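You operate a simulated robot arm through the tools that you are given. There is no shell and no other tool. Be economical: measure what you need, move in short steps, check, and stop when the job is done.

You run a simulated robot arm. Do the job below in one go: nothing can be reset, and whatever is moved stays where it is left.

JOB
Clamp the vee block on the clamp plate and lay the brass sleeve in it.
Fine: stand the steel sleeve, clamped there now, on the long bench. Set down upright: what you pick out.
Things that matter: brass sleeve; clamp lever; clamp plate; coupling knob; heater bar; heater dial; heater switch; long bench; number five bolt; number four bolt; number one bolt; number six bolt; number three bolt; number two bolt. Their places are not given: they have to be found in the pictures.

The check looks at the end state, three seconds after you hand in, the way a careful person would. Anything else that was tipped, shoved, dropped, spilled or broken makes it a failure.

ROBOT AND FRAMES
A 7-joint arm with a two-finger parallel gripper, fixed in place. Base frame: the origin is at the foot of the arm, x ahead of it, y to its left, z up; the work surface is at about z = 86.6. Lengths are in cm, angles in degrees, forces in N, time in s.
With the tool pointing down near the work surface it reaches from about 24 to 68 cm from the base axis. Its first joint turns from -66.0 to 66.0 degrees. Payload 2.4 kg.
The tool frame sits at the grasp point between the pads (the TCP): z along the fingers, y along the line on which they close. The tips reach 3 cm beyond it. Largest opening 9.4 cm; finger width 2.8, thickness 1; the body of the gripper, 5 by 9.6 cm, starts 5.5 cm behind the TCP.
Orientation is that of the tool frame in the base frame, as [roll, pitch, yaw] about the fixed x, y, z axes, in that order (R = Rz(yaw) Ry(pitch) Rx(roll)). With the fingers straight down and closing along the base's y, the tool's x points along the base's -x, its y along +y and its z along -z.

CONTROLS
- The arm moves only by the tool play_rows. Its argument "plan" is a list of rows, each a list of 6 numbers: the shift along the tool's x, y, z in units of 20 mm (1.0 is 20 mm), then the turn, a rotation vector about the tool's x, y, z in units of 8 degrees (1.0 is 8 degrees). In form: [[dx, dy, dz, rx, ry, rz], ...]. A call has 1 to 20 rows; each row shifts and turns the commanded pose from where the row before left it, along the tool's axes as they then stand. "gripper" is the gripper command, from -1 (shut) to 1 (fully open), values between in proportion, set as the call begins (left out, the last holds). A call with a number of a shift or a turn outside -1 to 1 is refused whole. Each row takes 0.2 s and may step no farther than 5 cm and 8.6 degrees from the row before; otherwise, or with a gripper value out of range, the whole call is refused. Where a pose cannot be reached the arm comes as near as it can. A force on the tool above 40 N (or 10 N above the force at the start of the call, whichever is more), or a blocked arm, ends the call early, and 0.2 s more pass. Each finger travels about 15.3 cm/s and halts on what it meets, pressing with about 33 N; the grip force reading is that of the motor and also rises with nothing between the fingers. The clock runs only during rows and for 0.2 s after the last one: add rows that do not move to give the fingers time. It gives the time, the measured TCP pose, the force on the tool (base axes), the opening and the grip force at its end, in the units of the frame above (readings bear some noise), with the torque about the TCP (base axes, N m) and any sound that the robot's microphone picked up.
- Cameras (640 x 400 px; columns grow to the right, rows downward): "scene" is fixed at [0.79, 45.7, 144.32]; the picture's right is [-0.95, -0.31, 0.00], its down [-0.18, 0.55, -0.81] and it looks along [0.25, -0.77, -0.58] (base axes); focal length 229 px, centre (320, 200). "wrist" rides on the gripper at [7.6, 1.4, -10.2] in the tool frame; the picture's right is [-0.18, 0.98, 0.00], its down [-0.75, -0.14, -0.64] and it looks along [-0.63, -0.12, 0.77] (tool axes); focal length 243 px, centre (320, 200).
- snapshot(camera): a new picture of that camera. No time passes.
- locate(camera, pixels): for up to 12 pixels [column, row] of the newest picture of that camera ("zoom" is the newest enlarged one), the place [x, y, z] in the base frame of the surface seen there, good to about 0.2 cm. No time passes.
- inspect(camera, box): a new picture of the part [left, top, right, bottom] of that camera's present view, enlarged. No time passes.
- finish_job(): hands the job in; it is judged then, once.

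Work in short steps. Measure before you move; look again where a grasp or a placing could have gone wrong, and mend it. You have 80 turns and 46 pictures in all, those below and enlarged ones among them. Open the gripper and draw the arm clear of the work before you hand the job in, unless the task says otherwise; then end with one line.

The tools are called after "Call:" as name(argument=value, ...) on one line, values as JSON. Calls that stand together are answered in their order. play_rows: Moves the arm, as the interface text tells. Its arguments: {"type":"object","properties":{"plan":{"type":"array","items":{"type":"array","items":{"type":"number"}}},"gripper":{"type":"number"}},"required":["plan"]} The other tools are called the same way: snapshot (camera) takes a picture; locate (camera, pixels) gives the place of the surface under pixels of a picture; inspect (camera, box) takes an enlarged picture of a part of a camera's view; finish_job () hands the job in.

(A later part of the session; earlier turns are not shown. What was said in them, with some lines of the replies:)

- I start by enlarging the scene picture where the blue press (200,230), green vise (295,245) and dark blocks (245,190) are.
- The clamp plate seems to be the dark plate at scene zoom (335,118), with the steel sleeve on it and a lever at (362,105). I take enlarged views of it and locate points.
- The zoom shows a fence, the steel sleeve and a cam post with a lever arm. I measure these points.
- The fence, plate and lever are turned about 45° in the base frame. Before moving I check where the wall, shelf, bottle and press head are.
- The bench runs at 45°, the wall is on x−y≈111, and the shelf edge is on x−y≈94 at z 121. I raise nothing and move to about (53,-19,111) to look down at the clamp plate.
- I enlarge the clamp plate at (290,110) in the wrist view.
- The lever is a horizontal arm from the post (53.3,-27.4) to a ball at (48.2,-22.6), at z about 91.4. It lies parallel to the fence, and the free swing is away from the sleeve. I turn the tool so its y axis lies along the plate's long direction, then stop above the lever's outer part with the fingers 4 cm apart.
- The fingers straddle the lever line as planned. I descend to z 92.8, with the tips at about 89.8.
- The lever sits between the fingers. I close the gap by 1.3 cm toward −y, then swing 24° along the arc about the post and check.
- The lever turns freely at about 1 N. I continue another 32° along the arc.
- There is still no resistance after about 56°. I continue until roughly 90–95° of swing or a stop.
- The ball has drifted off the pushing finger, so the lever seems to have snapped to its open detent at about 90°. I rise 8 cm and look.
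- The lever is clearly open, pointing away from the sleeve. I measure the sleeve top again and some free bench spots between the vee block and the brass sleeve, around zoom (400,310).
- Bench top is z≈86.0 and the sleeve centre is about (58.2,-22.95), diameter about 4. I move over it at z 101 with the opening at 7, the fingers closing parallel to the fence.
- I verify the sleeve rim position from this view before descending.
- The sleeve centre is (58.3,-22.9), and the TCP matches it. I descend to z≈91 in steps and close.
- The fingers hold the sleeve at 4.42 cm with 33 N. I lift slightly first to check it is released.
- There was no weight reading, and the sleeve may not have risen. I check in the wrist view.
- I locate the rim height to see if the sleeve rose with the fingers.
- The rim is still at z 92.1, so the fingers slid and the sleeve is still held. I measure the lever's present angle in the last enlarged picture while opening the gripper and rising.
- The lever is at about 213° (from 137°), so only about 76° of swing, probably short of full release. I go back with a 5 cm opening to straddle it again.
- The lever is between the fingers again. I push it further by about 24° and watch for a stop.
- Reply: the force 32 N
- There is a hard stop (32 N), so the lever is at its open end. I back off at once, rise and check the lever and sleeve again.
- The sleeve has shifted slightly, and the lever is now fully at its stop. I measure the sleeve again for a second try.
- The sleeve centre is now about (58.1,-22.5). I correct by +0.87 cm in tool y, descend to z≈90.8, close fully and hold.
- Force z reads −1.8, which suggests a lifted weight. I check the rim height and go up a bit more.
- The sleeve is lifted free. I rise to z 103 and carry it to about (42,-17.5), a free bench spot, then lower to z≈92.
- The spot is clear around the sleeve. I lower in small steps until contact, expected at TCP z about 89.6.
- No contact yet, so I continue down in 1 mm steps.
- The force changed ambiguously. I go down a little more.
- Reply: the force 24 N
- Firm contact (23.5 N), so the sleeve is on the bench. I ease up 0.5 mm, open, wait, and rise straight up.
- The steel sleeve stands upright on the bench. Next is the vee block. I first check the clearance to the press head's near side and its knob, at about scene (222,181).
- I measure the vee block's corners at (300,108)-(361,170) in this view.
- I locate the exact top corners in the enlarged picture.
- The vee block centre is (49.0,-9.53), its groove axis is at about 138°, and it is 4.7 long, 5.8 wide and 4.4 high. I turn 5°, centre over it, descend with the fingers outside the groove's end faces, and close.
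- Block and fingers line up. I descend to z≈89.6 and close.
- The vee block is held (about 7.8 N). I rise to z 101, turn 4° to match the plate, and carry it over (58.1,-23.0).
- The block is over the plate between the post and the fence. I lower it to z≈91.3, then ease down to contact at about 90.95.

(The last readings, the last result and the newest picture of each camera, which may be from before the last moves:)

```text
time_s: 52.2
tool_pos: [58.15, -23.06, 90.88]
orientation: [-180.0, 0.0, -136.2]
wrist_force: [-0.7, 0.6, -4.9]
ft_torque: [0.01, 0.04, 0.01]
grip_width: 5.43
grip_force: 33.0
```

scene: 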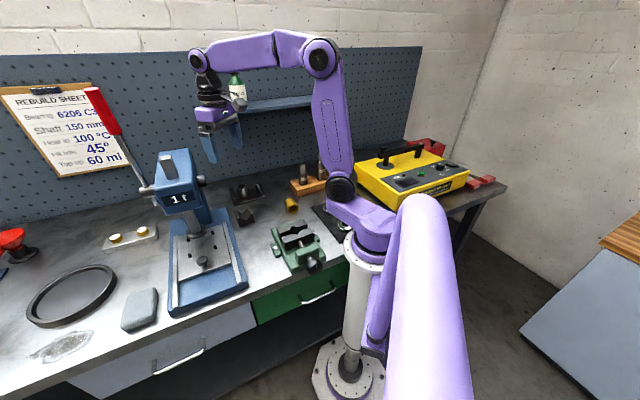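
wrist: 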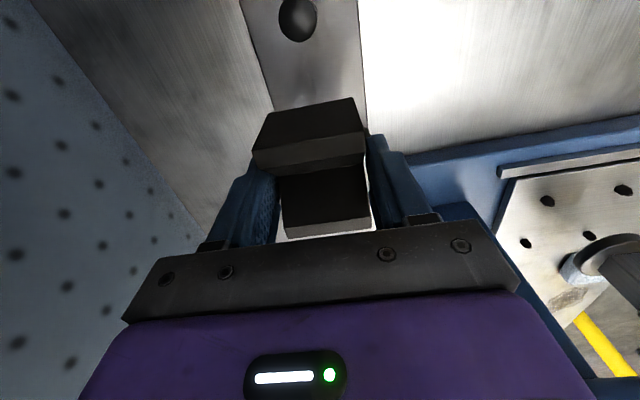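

The weight is starting to come off (−4.9 N). I go one more millimetre down to seat it.

Call:
play_rows(plan=[[0, 0, 0.04, 0, 0, 0], [0, 0, 0.02, 0, 0, 0], [0, 0, 0, 0, 0, 0]])

```text
time_s: 53.0
tool_pos: [58.21, -23.14, 90.98]
orientation: [-179.8, 0.0, -136.3]
wrist_force: [-1.9, 0.4, 9.3]
ft_torque: [-0.16, 0.61, -0.03]
grip_width: 5.38
grip_force: 32.8
```

The block is in contact (+9 N). I open, wait, and rise straight up.

Call:
play_rows(plan=[[0, 0, -0.02, 0, 0, 0], [0, 0, 0, 0, 0, 0], [0, 0, 0, 0, 0, 0], [0, 0, 0, 0, 0, 0], [0, 0, -0.6, 0, 0, 0], [0, 0, -0.9, 0, 0, 0], [0, 0, -0.9, 0, 0, 0], [0, 0, -0.9, 0, 0, 0], [0, 0, -0.9, 0, 0, 0], [0, 0, -0.8, 0, 0, 0], [0, 0, 0, 0, 0, 0]], gripper=0.6)

Call:
inspect(camera="wrist", box=[220, 0, 420, 180])

```text
time_s: 55.4
tool_pos: [57.96, -23.06, 100.81]
orientation: [180.0, 0.0, -136.2]
wrist_force: [0.4, 1.4, 0.5]
ft_torque: [-0.01, 0.02, -0.03]
grip_width: 7.5
grip_force: 0.1
```

```text
2.22 times, centred on (320, 90) of wrist
```

zoom: 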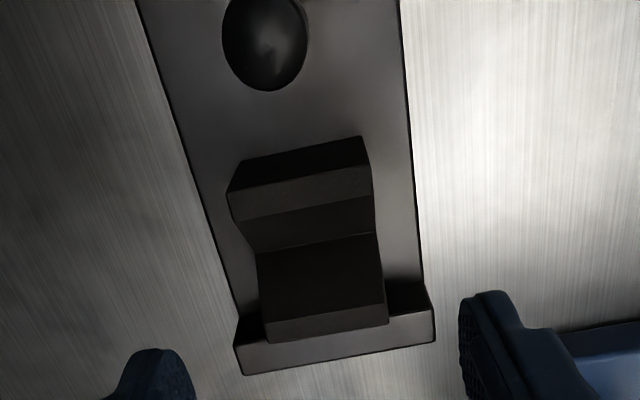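

The vee block sits flat on the plate with its groove across it. I locate its top corners.

Call:
locate(camera="zoom", pixels=[[232, 195], [368, 165], [266, 340], [386, 322], [257, 252], [375, 233], [245, 347], [433, 317], [240, 320], [425, 290], [225, 280], [415, 210]])

```text
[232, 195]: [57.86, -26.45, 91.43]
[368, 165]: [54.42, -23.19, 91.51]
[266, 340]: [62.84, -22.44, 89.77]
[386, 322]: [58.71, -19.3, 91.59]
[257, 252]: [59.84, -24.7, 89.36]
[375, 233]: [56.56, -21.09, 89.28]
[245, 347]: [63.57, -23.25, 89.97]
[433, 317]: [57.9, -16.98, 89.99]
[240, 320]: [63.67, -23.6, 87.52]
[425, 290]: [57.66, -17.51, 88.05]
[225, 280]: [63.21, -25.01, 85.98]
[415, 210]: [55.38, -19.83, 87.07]
```

The groove's centre is (58.2,-22.9), its axis is at 132° and its bottom is at z 89.3. I now go back to straddle the lever at about (48.2,-30.8) to close the clamp.

Call:
play_rows(plan=[[0.9, 0.08, 0, 0, 0, 0], [0.9, 0.08, 0, 0, 0, 0], [0.9, 0.08, 0, 0, 0, 0], [0.9, 0.08, 0, 0, 0, 0], [0.9, 0.09, 0, 0, 0, 0], [0.9, 0.09, 0, 0, 0, 0], [0.81, 0.09, 0, 0, 0, 0], [0, 0, 0, 0, 0, 0.61], [0, 0, 0, 0, 0, 0.61], [0, 0, 1, 0, 0, 0], [0, 0, 1, 0, 0, 0], [0, 0, 0, 0, 0, 0]], gripper=-0.05)

Call:
snapshot(camera="wrist")

```text
time_s: 58.0
tool_pos: [48.32, -30.65, 96.67]
orientation: [-179.9, 0.0, -145.9]
wrist_force: [-0.3, 1.1, -0.5]
ft_torque: [0.0, 0.0, 0.01]
grip_width: 4.45
grip_force: 0.1
```

```text
10 pictures are left
```

wrist: 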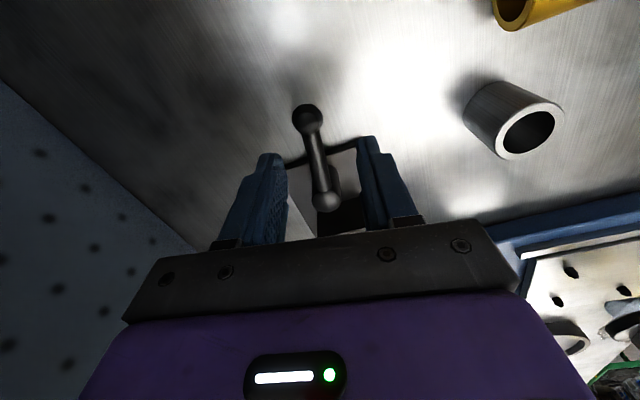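

The lever is centred between the fingers. I descend to z 92.8 and swing back (+y) in arc steps, about 64° first.

Call:
play_rows(plan=[[0, 0, 1, 0, 0, 0], [0, 0, 0.95, 0, 0, 0], [0, 0, 0, 0, 0, 0], [0, 0.35, 0, 0, 0, 0], [0, 0.35, 0, 0, 0, 0], [-0.03, 0.4175, 0, 0, 0, 1], [-0.03, 0.4175, 0, 0, 0, 1], [-0.03, 0.4175, 0, 0, 0, 1], [-0.03, 0.4175, 0, 0, 0, 1], [-0.03, 0.4175, 0, 0, 0, 1], [-0.03, 0.4175, 0, 0, 0, 1], [-0.03, 0.4175, 0, 0, 0, 1], [-0.03, 0.4175, 0, 0, 0, 1], [0, 0, 0, 0, 0, 0]])

Call:
snapshot(camera="wrist")

```text
time_s: 61.0
tool_pos: [47.25, -23.31, 93.02]
orientation: [180.0, 0.0, 149.9]
wrist_force: [-0.1, -0.2, 0.5]
ft_torque: [-0.01, 0.02, -0.02]
grip_width: 4.48
grip_force: 0.0
```

```text
9 pictures are left
```

wrist: 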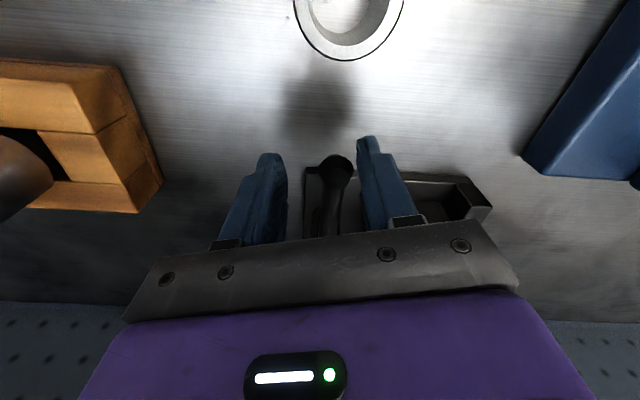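

The lever coasted ahead of the pushing finger. I follow with a few small steps until the finger meets it or it stops.

Call:
play_rows(plan=[[-0.03, 0.4175, 0, 0, 0, 1], [-0.02, 0.3, 0, 0, 0, 0.7], [0, 0.2, 0, 0, 0, 0], [0, 0, 0, 0, 0, 0]])

Call:
inspect(camera="scene", box=[220, 165, 310, 230])

```text
time_s: 62.0
tool_pos: [48.55, -21.82, 92.91]
orientation: [179.9, 0.0, 136.4]
wrist_force: [0.0, -0.6, 0.7]
ft_torque: [-0.02, -0.02, -0.01]
grip_width: 4.45
grip_force: 0.0
```

```text
6.15 times, centred on (265, 198) of scene
```

zoom: 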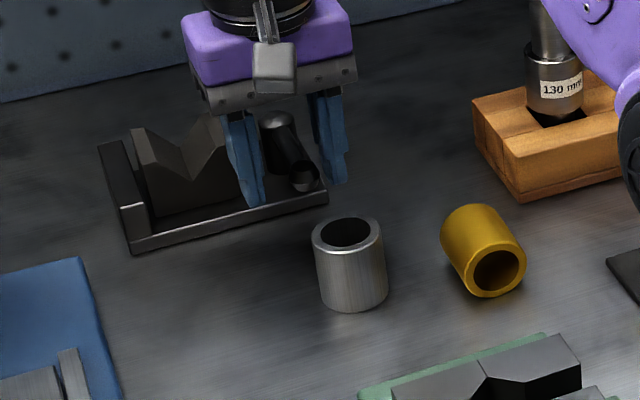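

The lever is back at its original angle (ball at zoom (303,175)). I nudge about 1 cm more to confirm it is at the closed stop.

Call:
play_rows(plan=[[0, 0.2, 0, 0, 0, 0], [0, 0.2, 0, 0, 0, 0], [0, 0.1, 0, 0, 0, 0], [0, 0.06, 0, 0, 0, 0], [0, 0, 0, 0, 0, 0]])

```text
time_s: 63.2
tool_pos: [49.15, -21.21, 92.87]
orientation: [-179.9, -0.1, 136.4]
wrist_force: [-11.6, -17.2, -2.4]
ft_torque: [-0.18, 0.45, -0.03]
grip_width: 5.64
grip_force: 10.0
```

There is a firm stop at the closed end, so the clamp is closed. I back off and rise, then view the brass sleeve.

Call:
play_rows(plan=[[0, -0.3, 0, 0, 0, 0], [0, -0.3, 0, 0, 0, 0], [0, 0, -1, 0, 0, 0], [0, 0, -1, 0, 0, 0], [0, 0, -1, 0, 0, 0], [0, 0, -1, 0, 0, 0], [0, 0, 0, 0, 0, 0]])

Call:
inspect(camera="scene", box=[230, 165, 310, 220])

```text
time_s: 64.8
tool_pos: [48.48, -21.83, 101.12]
orientation: [-180.0, 0.0, 136.5]
wrist_force: [-0.1, 0.1, -0.2]
ft_torque: [-0.01, -0.01, -0.02]
grip_width: 4.5
grip_force: 0.1
```

```text
7.27 times, centred on (270, 192) of scene
```

zoom: 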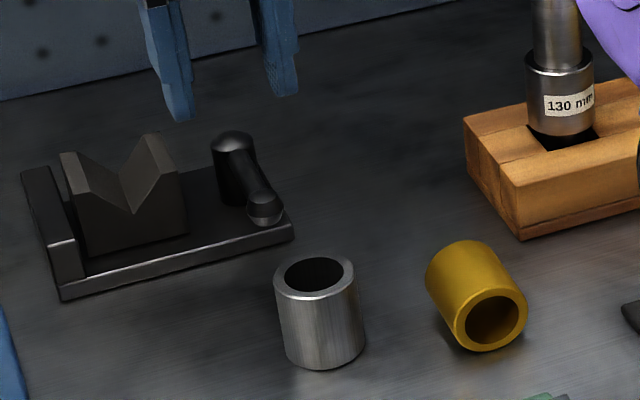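

I measure the brass sleeve's near rim and its upper surface.

Call:
locate(camera="zoom", pixels=[[458, 318], [524, 304], [490, 287], [493, 347], [475, 265], [462, 246], [430, 275], [495, 252], [440, 260], [470, 290], [484, 285], [448, 250]])

```text
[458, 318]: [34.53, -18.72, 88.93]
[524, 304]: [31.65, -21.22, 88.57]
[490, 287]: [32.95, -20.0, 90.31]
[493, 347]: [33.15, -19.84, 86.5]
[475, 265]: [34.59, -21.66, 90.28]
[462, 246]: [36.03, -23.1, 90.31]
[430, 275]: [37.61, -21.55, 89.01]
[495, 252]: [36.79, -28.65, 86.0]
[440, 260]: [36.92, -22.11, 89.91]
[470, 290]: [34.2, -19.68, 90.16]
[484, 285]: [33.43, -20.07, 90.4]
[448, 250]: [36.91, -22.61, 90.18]
```

The brass sleeve lies with its axis at about 135°, already parallel to the vee groove, with the near rim at (33.1,-20.0) and the far end near (36.3,-23.3). I raise, turn to yaw −136 and go over it for a close look.

Call:
play_rows(plan=[[0, 0, -0.75, 0, 0, -1], [0, 0, -0.75, 0, 0, -1], [0, 0, 0, 0, 0, -1], [0, 0, 0, 0, 0, -1], [0, 0, 0, 0, 0, -1], [0, 0, 0, 0, 0, -1], [0, 0, 0, 0, 0, -1], [0, 0, 0, 0, 0, -1], [0, 0, 0, 0, 0, -1], [0, 0, 0, 0, 0, -1], [0, 0, 0, 0, 0, -0.94], [0.82, 0.82, 0, 0, 0, 0], [0.82, 0.82, 0, 0, 0, 0], [0.82, 0.82, 0, 0, 0, 0], [0.82, 0.82, 0, 0, 0, 0], [0.82, 0.82, 0, 0, 0, 0], [0.82, 0.82, 0, 0, 0, 0], [0, 0, 0, 0, 0, 0]], gripper=0.9)

Call:
snapshot(camera="wrist")

```text
time_s: 68.6
tool_pos: [34.45, -21.56, 103.93]
orientation: [180.0, 0.0, -136.2]
wrist_force: [0.1, 0.3, 0.2]
ft_torque: [0.0, -0.01, 0.0]
grip_width: 8.94
grip_force: 0.2
```

```text
6 pictures are left
```

wrist: 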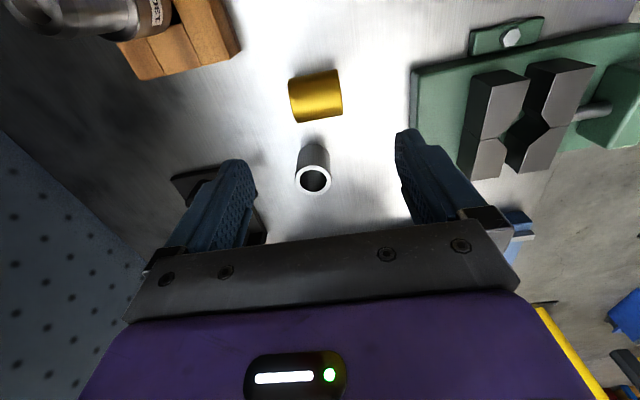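

I locate both ends of the brass sleeve along its crest.

Call:
locate(camera="wrist", pixels=[[292, 97], [339, 88], [294, 103], [341, 95], [291, 88], [338, 80], [298, 119], [341, 110], [290, 82], [336, 73], [317, 97], [317, 105]])

```text
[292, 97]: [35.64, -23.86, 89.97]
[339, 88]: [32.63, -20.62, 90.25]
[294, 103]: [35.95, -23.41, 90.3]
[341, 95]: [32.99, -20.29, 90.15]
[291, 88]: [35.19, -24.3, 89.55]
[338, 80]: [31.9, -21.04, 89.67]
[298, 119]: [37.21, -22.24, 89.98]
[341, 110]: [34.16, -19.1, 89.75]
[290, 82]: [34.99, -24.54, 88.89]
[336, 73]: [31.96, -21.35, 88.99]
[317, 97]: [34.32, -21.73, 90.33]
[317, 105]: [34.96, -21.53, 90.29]
```

The brass sleeve is about 4.5 long with radius about 2.15, centre (34.6,-21.65) and axis 133.5°. I grip it by its end faces, with tips 1 cm above the bench so they clear the vee flanks later. I descend to z 90.0 and close.

Call:
play_rows(plan=[[-0.05, -0.05, 0.97, 0, 0, 0], [0, 0, 1, 0, 0, 0], [0, 0, 1, 0, 0, 0], [0, 0, 1, 0, 0, 0], [0, 0, 1, 0, 0, 0], [0, 0, 1, 0, 0, 0], [0, 0, 1, 0, 0, 0], [0, 0, 0, 0, 0, 0]])

Call:
snapshot(camera="wrist")

```text
time_s: 70.4
tool_pos: [34.65, -21.53, 90.0]
orientation: [180.0, 0.0, -136.0]
wrist_force: [-0.1, 0.4, -0.3]
ft_torque: [-0.02, 0.0, -0.04]
grip_width: 8.92
grip_force: 0.0
```

```text
5 pictures are left
```

wrist: 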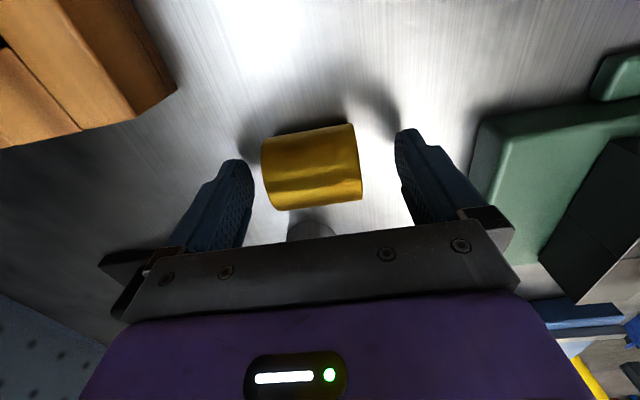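

The sleeve sits slightly left of centre between the fingers. I measure the ends and then centre.

Call:
locate(camera="wrist", pixels=[[265, 165], [357, 148], [268, 185], [359, 168], [270, 200], [361, 185], [244, 175], [408, 150]])

```text
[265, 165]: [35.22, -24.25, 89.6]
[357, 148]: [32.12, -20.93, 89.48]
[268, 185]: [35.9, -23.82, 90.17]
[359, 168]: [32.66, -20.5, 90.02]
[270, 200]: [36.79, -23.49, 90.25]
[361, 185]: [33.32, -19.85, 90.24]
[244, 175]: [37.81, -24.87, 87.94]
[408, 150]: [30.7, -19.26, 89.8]
```

Only 0.3 cm along and 0.15 cm across to correct. I do that, close, then lift a little.

Call:
play_rows(plan=[[-0.06, -0.15, 0, 0, 0, 0], [0, 0, 0, 0, 0, 0]])

Call:
play_rows(plan=[[0, 0, 0, 0, 0, 0], [0, 0, 0, 0, 0, 0], [0, 0, 0, 0, 0, 0], [0, 0, 0, 0, 0, 0]], gripper=-1)

Call:
play_rows(plan=[[0, 0, -0.3, 0, 0, 0], [0, 0, -0.4, 0, 0, 0], [0, 0, -0.8, 0, 0, 0], [0, 0, 0, 0, 0, 0]])

Call:
snapshot(camera="wrist")

```text
time_s: 71.0
tool_pos: [34.97, -21.75, 89.93]
orientation: [-180.0, 0.0, -135.9]
wrist_force: [-0.8, -1.1, -0.2]
ft_torque: [0.01, 0.04, 0.01]
grip_width: 8.92
grip_force: 0.0
```

```text
time_s: 72.0
tool_pos: [35.0, -21.76, 89.98]
orientation: [180.0, 0.0, -136.1]
wrist_force: [-1.4, 0.2, -0.3]
ft_torque: [-0.06, -0.03, -0.02]
grip_width: 5.46
grip_force: 32.7
```

```text
time_s: 73.0
tool_pos: [34.95, -21.81, 93.01]
orientation: [-180.0, 0.0, -136.0]
wrist_force: [-0.8, -0.2, -2.4]
ft_torque: [0.0, -0.01, -0.02]
grip_width: 5.44
grip_force: 33.1
```

```text
4 pictures are left
```

wrist: 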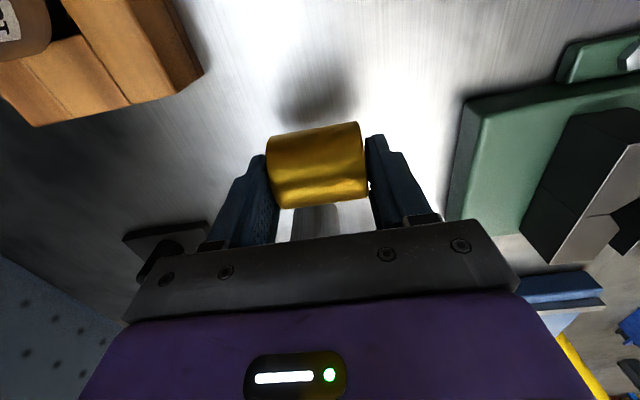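

The sleeve is held (about 2.4 N) and level. I measure its crest relative to the TCP for a centred placing.

Call:
locate(camera="wrist", pixels=[[314, 135], [315, 145], [316, 155], [317, 165], [318, 175], [319, 185], [320, 195]])

```text
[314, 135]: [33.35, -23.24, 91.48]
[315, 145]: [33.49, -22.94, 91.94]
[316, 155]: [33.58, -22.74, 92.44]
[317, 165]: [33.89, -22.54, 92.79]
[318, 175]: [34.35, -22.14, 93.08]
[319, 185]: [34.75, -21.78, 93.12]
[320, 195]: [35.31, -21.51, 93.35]
```

The held sleeve's axis is 0.1 cm toward +u from the TCP. I raise to z 103 and carry it to (58.1,-22.9) above the groove.

Call:
play_rows(plan=[[0, 0, -0.9, 0, 0, 0], [0, 0, -0.9, 0, 0, 0], [0, 0, -0.9, 0, 0, 0], [0, 0, -0.9, 0, 0, 0], [0, 0, -0.9, 0, 0, 0], [0, 0, -0.5, 0, 0, 0], [-0.795, -0.845, 0, 0, 0, 0], [-0.795, -0.845, 0, 0, 0, 0], [-0.795, -0.845, 0, 0, 0, 0], [-0.795, -0.845, 0, 0, 0, 0], [-0.795, -0.845, 0, 0, 0, 0], [-0.795, -0.845, 0, 0, 0, 0], [-0.795, -0.845, 0, 0, 0, 0], [-0.795, -0.845, 0, 0, 0, 0], [-0.795, -0.845, 0, 0, 0, 0], [-0.795, -0.845, 0, 0, 0, 0], [0, 0, 0, 0, 0, 0]])

Call:
snapshot(camera="wrist")

```text
time_s: 76.6
tool_pos: [58.1, -22.87, 103.07]
orientation: [179.9, 0.0, -136.1]
wrist_force: [-0.5, 0.3, -3.2]
ft_torque: [-0.01, 0.01, 0.0]
grip_width: 5.44
grip_force: 32.8
```

```text
3 pictures are left
```

wrist: 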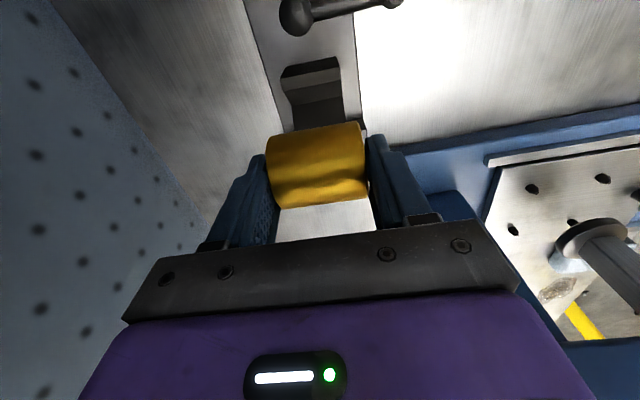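

I check that the vee block's near ridge is still where I measured it (22.15 along u).

Call:
locate(camera="wrist", pixels=[[283, 80], [337, 68], [287, 88], [338, 77], [292, 103], [342, 92]])

```text
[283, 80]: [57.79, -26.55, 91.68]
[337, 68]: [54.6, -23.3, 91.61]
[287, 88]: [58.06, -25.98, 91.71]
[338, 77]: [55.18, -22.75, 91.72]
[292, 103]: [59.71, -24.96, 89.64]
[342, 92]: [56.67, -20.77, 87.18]
```

The vee is unchanged. I descend to z≈95, then ease down to contact, expected near 94.2.

Call:
play_rows(plan=[[0, 0, 0.9, 0, 0, 0], [0, 0, 0.9, 0, 0, 0], [0, 0, 0.9, 0, 0, 0], [0, 0, 0.8, 0, 0, 0], [0, 0, 0.4, 0, 0, 0], [0, 0, 0.1, 0, 0, 0], [0, 0, 0, 0, 0, 0]])

Call:
play_rows(plan=[[0, 0, 0.06, 0, 0, 0], [0, 0, 0.06, 0, 0, 0], [0, 0, 0.06, 0, 0, 0], [0, 0, 0.06, 0, 0, 0], [0, 0, 0, 0, 0, 0]])

```text
time_s: 78.2
tool_pos: [58.08, -22.96, 94.9]
orientation: [-180.0, -0.1, -136.0]
wrist_force: [-0.1, 0.7, -2.7]
ft_torque: [-0.01, 0.03, -0.03]
grip_width: 5.43
grip_force: 33.1
```

```text
time_s: 79.4
tool_pos: [58.15, -22.91, 94.57]
orientation: [180.0, 0.1, -136.0]
wrist_force: [-1.9, 1.1, 1.9]
ft_torque: [0.07, 0.05, 0.1]
grip_width: 5.42
grip_force: 32.9
```

Contact has begun (+1.9 N, about 5 N of support). I settle 1 mm more.

Call:
play_rows(plan=[[0, 0, 0.04, 0, 0, 0], [0, 0, 0.02, 0, 0, 0], [0, 0, 0, 0, 0, 0]])

Call:
inspect(camera="scene", box=[215, 165, 295, 220])

```text
time_s: 80.2
tool_pos: [58.26, -22.99, 94.67]
orientation: [-179.8, 0.1, -136.0]
wrist_force: [0.3, 1.1, 14.5]
ft_torque: [0.17, 0.17, 0.09]
grip_width: 5.46
grip_force: 32.9
```

```text
7.27 times, centred on (255, 192) of scene
```

zoom: 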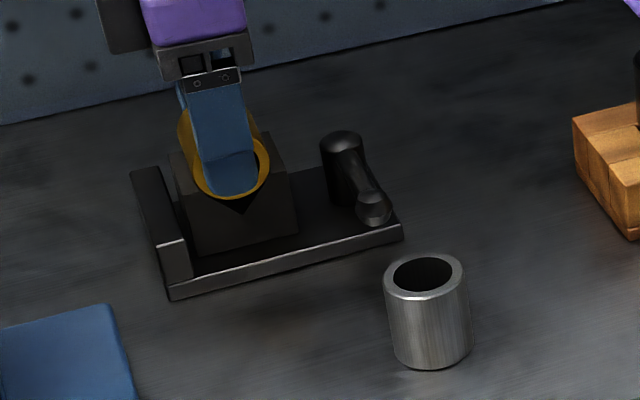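

The sleeve is seated in the vee (14.5 N contact), and the finger tips are clear of the flanks. I ease up slightly, open, and rise.

Call:
play_rows(plan=[[0, 0, -0.05, 0, 0, 0], [0, 0, 0, 0, 0, 0]])

Call:
play_rows(plan=[[0, 0, 0, 0, 0, 0], [0, 0, 0, 0, 0, 0], [0, 0, 0, 0, 0, 0], [0, 0, -0.5, 0, 0, 0], [0, 0, -0.9, 0, 0, 0], [0, 0, -0.9, 0, 0, 0], [0, 0, -0.9, 0, 0, 0], [0, 0, -0.9, 0, 0, 0], [0.9, 0.2, -0.5, 0, 0, 0], [0.9, 0.4, 0, 0, 0, 0], [0.9, 0.6, 0, 0, 0, 0], [0.9, 0.9, 0, 0, 0, 0], [0.9, 0.9, 0, 0, 0, 0], [0, 0, 0, 0, 0, 0]], gripper=0.6)

Call:
inspect(camera="scene", box=[205, 155, 315, 230])

```text
time_s: 80.8
tool_pos: [58.2, -22.82, 94.5]
orientation: [-179.9, 0.1, -136.1]
wrist_force: [5.0, -0.3, 9.9]
ft_torque: [0.03, -0.03, 0.19]
grip_width: 5.46
grip_force: 32.6
```

```text
time_s: 83.8
tool_pos: [47.52, -24.8, 103.71]
orientation: [180.0, 0.0, -136.0]
wrist_force: [0.5, 0.1, 0.5]
ft_torque: [-0.03, -0.01, -0.03]
grip_width: 7.51
grip_force: 0.0
```

```text
5.33 times, centred on (260, 192) of scene
```

zoom: 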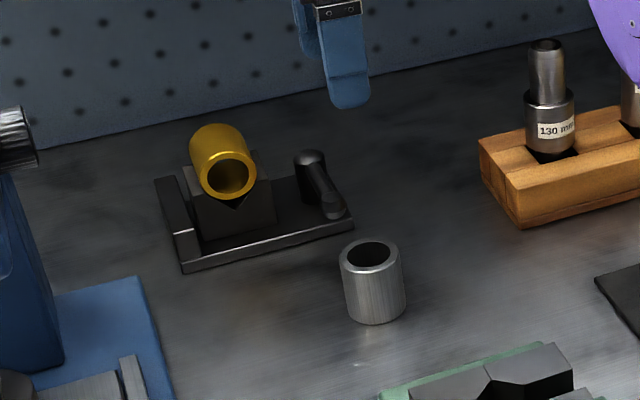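

The brass lies in the vee, the lever is closed and the steel sleeve stands on the bench. I check that the brass sleeve lies level.

Call:
locate(camera="zoom", pixels=[[232, 153], [210, 127], [220, 140], [203, 180], [255, 172], [228, 198]])

Call:
play_rows(plan=[[0.5, 0.5, -1, 0, 0, 0], [0.5, 0.5, -1, 0, 0, 0], [0.5, 0.5, -1, 0, 0, 0], [0, 0, 0, 0, 0, 0], [0, 0, 0, 0, 0, 0]])

```text
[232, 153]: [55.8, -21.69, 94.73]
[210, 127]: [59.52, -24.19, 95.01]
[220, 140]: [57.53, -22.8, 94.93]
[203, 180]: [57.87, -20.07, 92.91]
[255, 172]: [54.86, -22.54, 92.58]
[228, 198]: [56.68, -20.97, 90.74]
```

```text
time_s: 85.0
tool_pos: [43.2, -24.76, 109.82]
orientation: [-180.0, 0.1, -136.0]
wrist_force: [0.2, -0.6, 0.4]
ft_torque: [-0.03, -0.03, 0.03]
grip_width: 7.5
grip_force: 0.0
```

The brass crest is level (z 94.7 to 95.0) and centred along the groove. The arm is clear and the gripper is open, so I hand in.

Call:
finish_job()

```text
The job is handed in.
```

The vee block is on the clamp plate with the lever closed, the brass sleeve lies in its groove, and the steel sleeve stands upright on the long bench.
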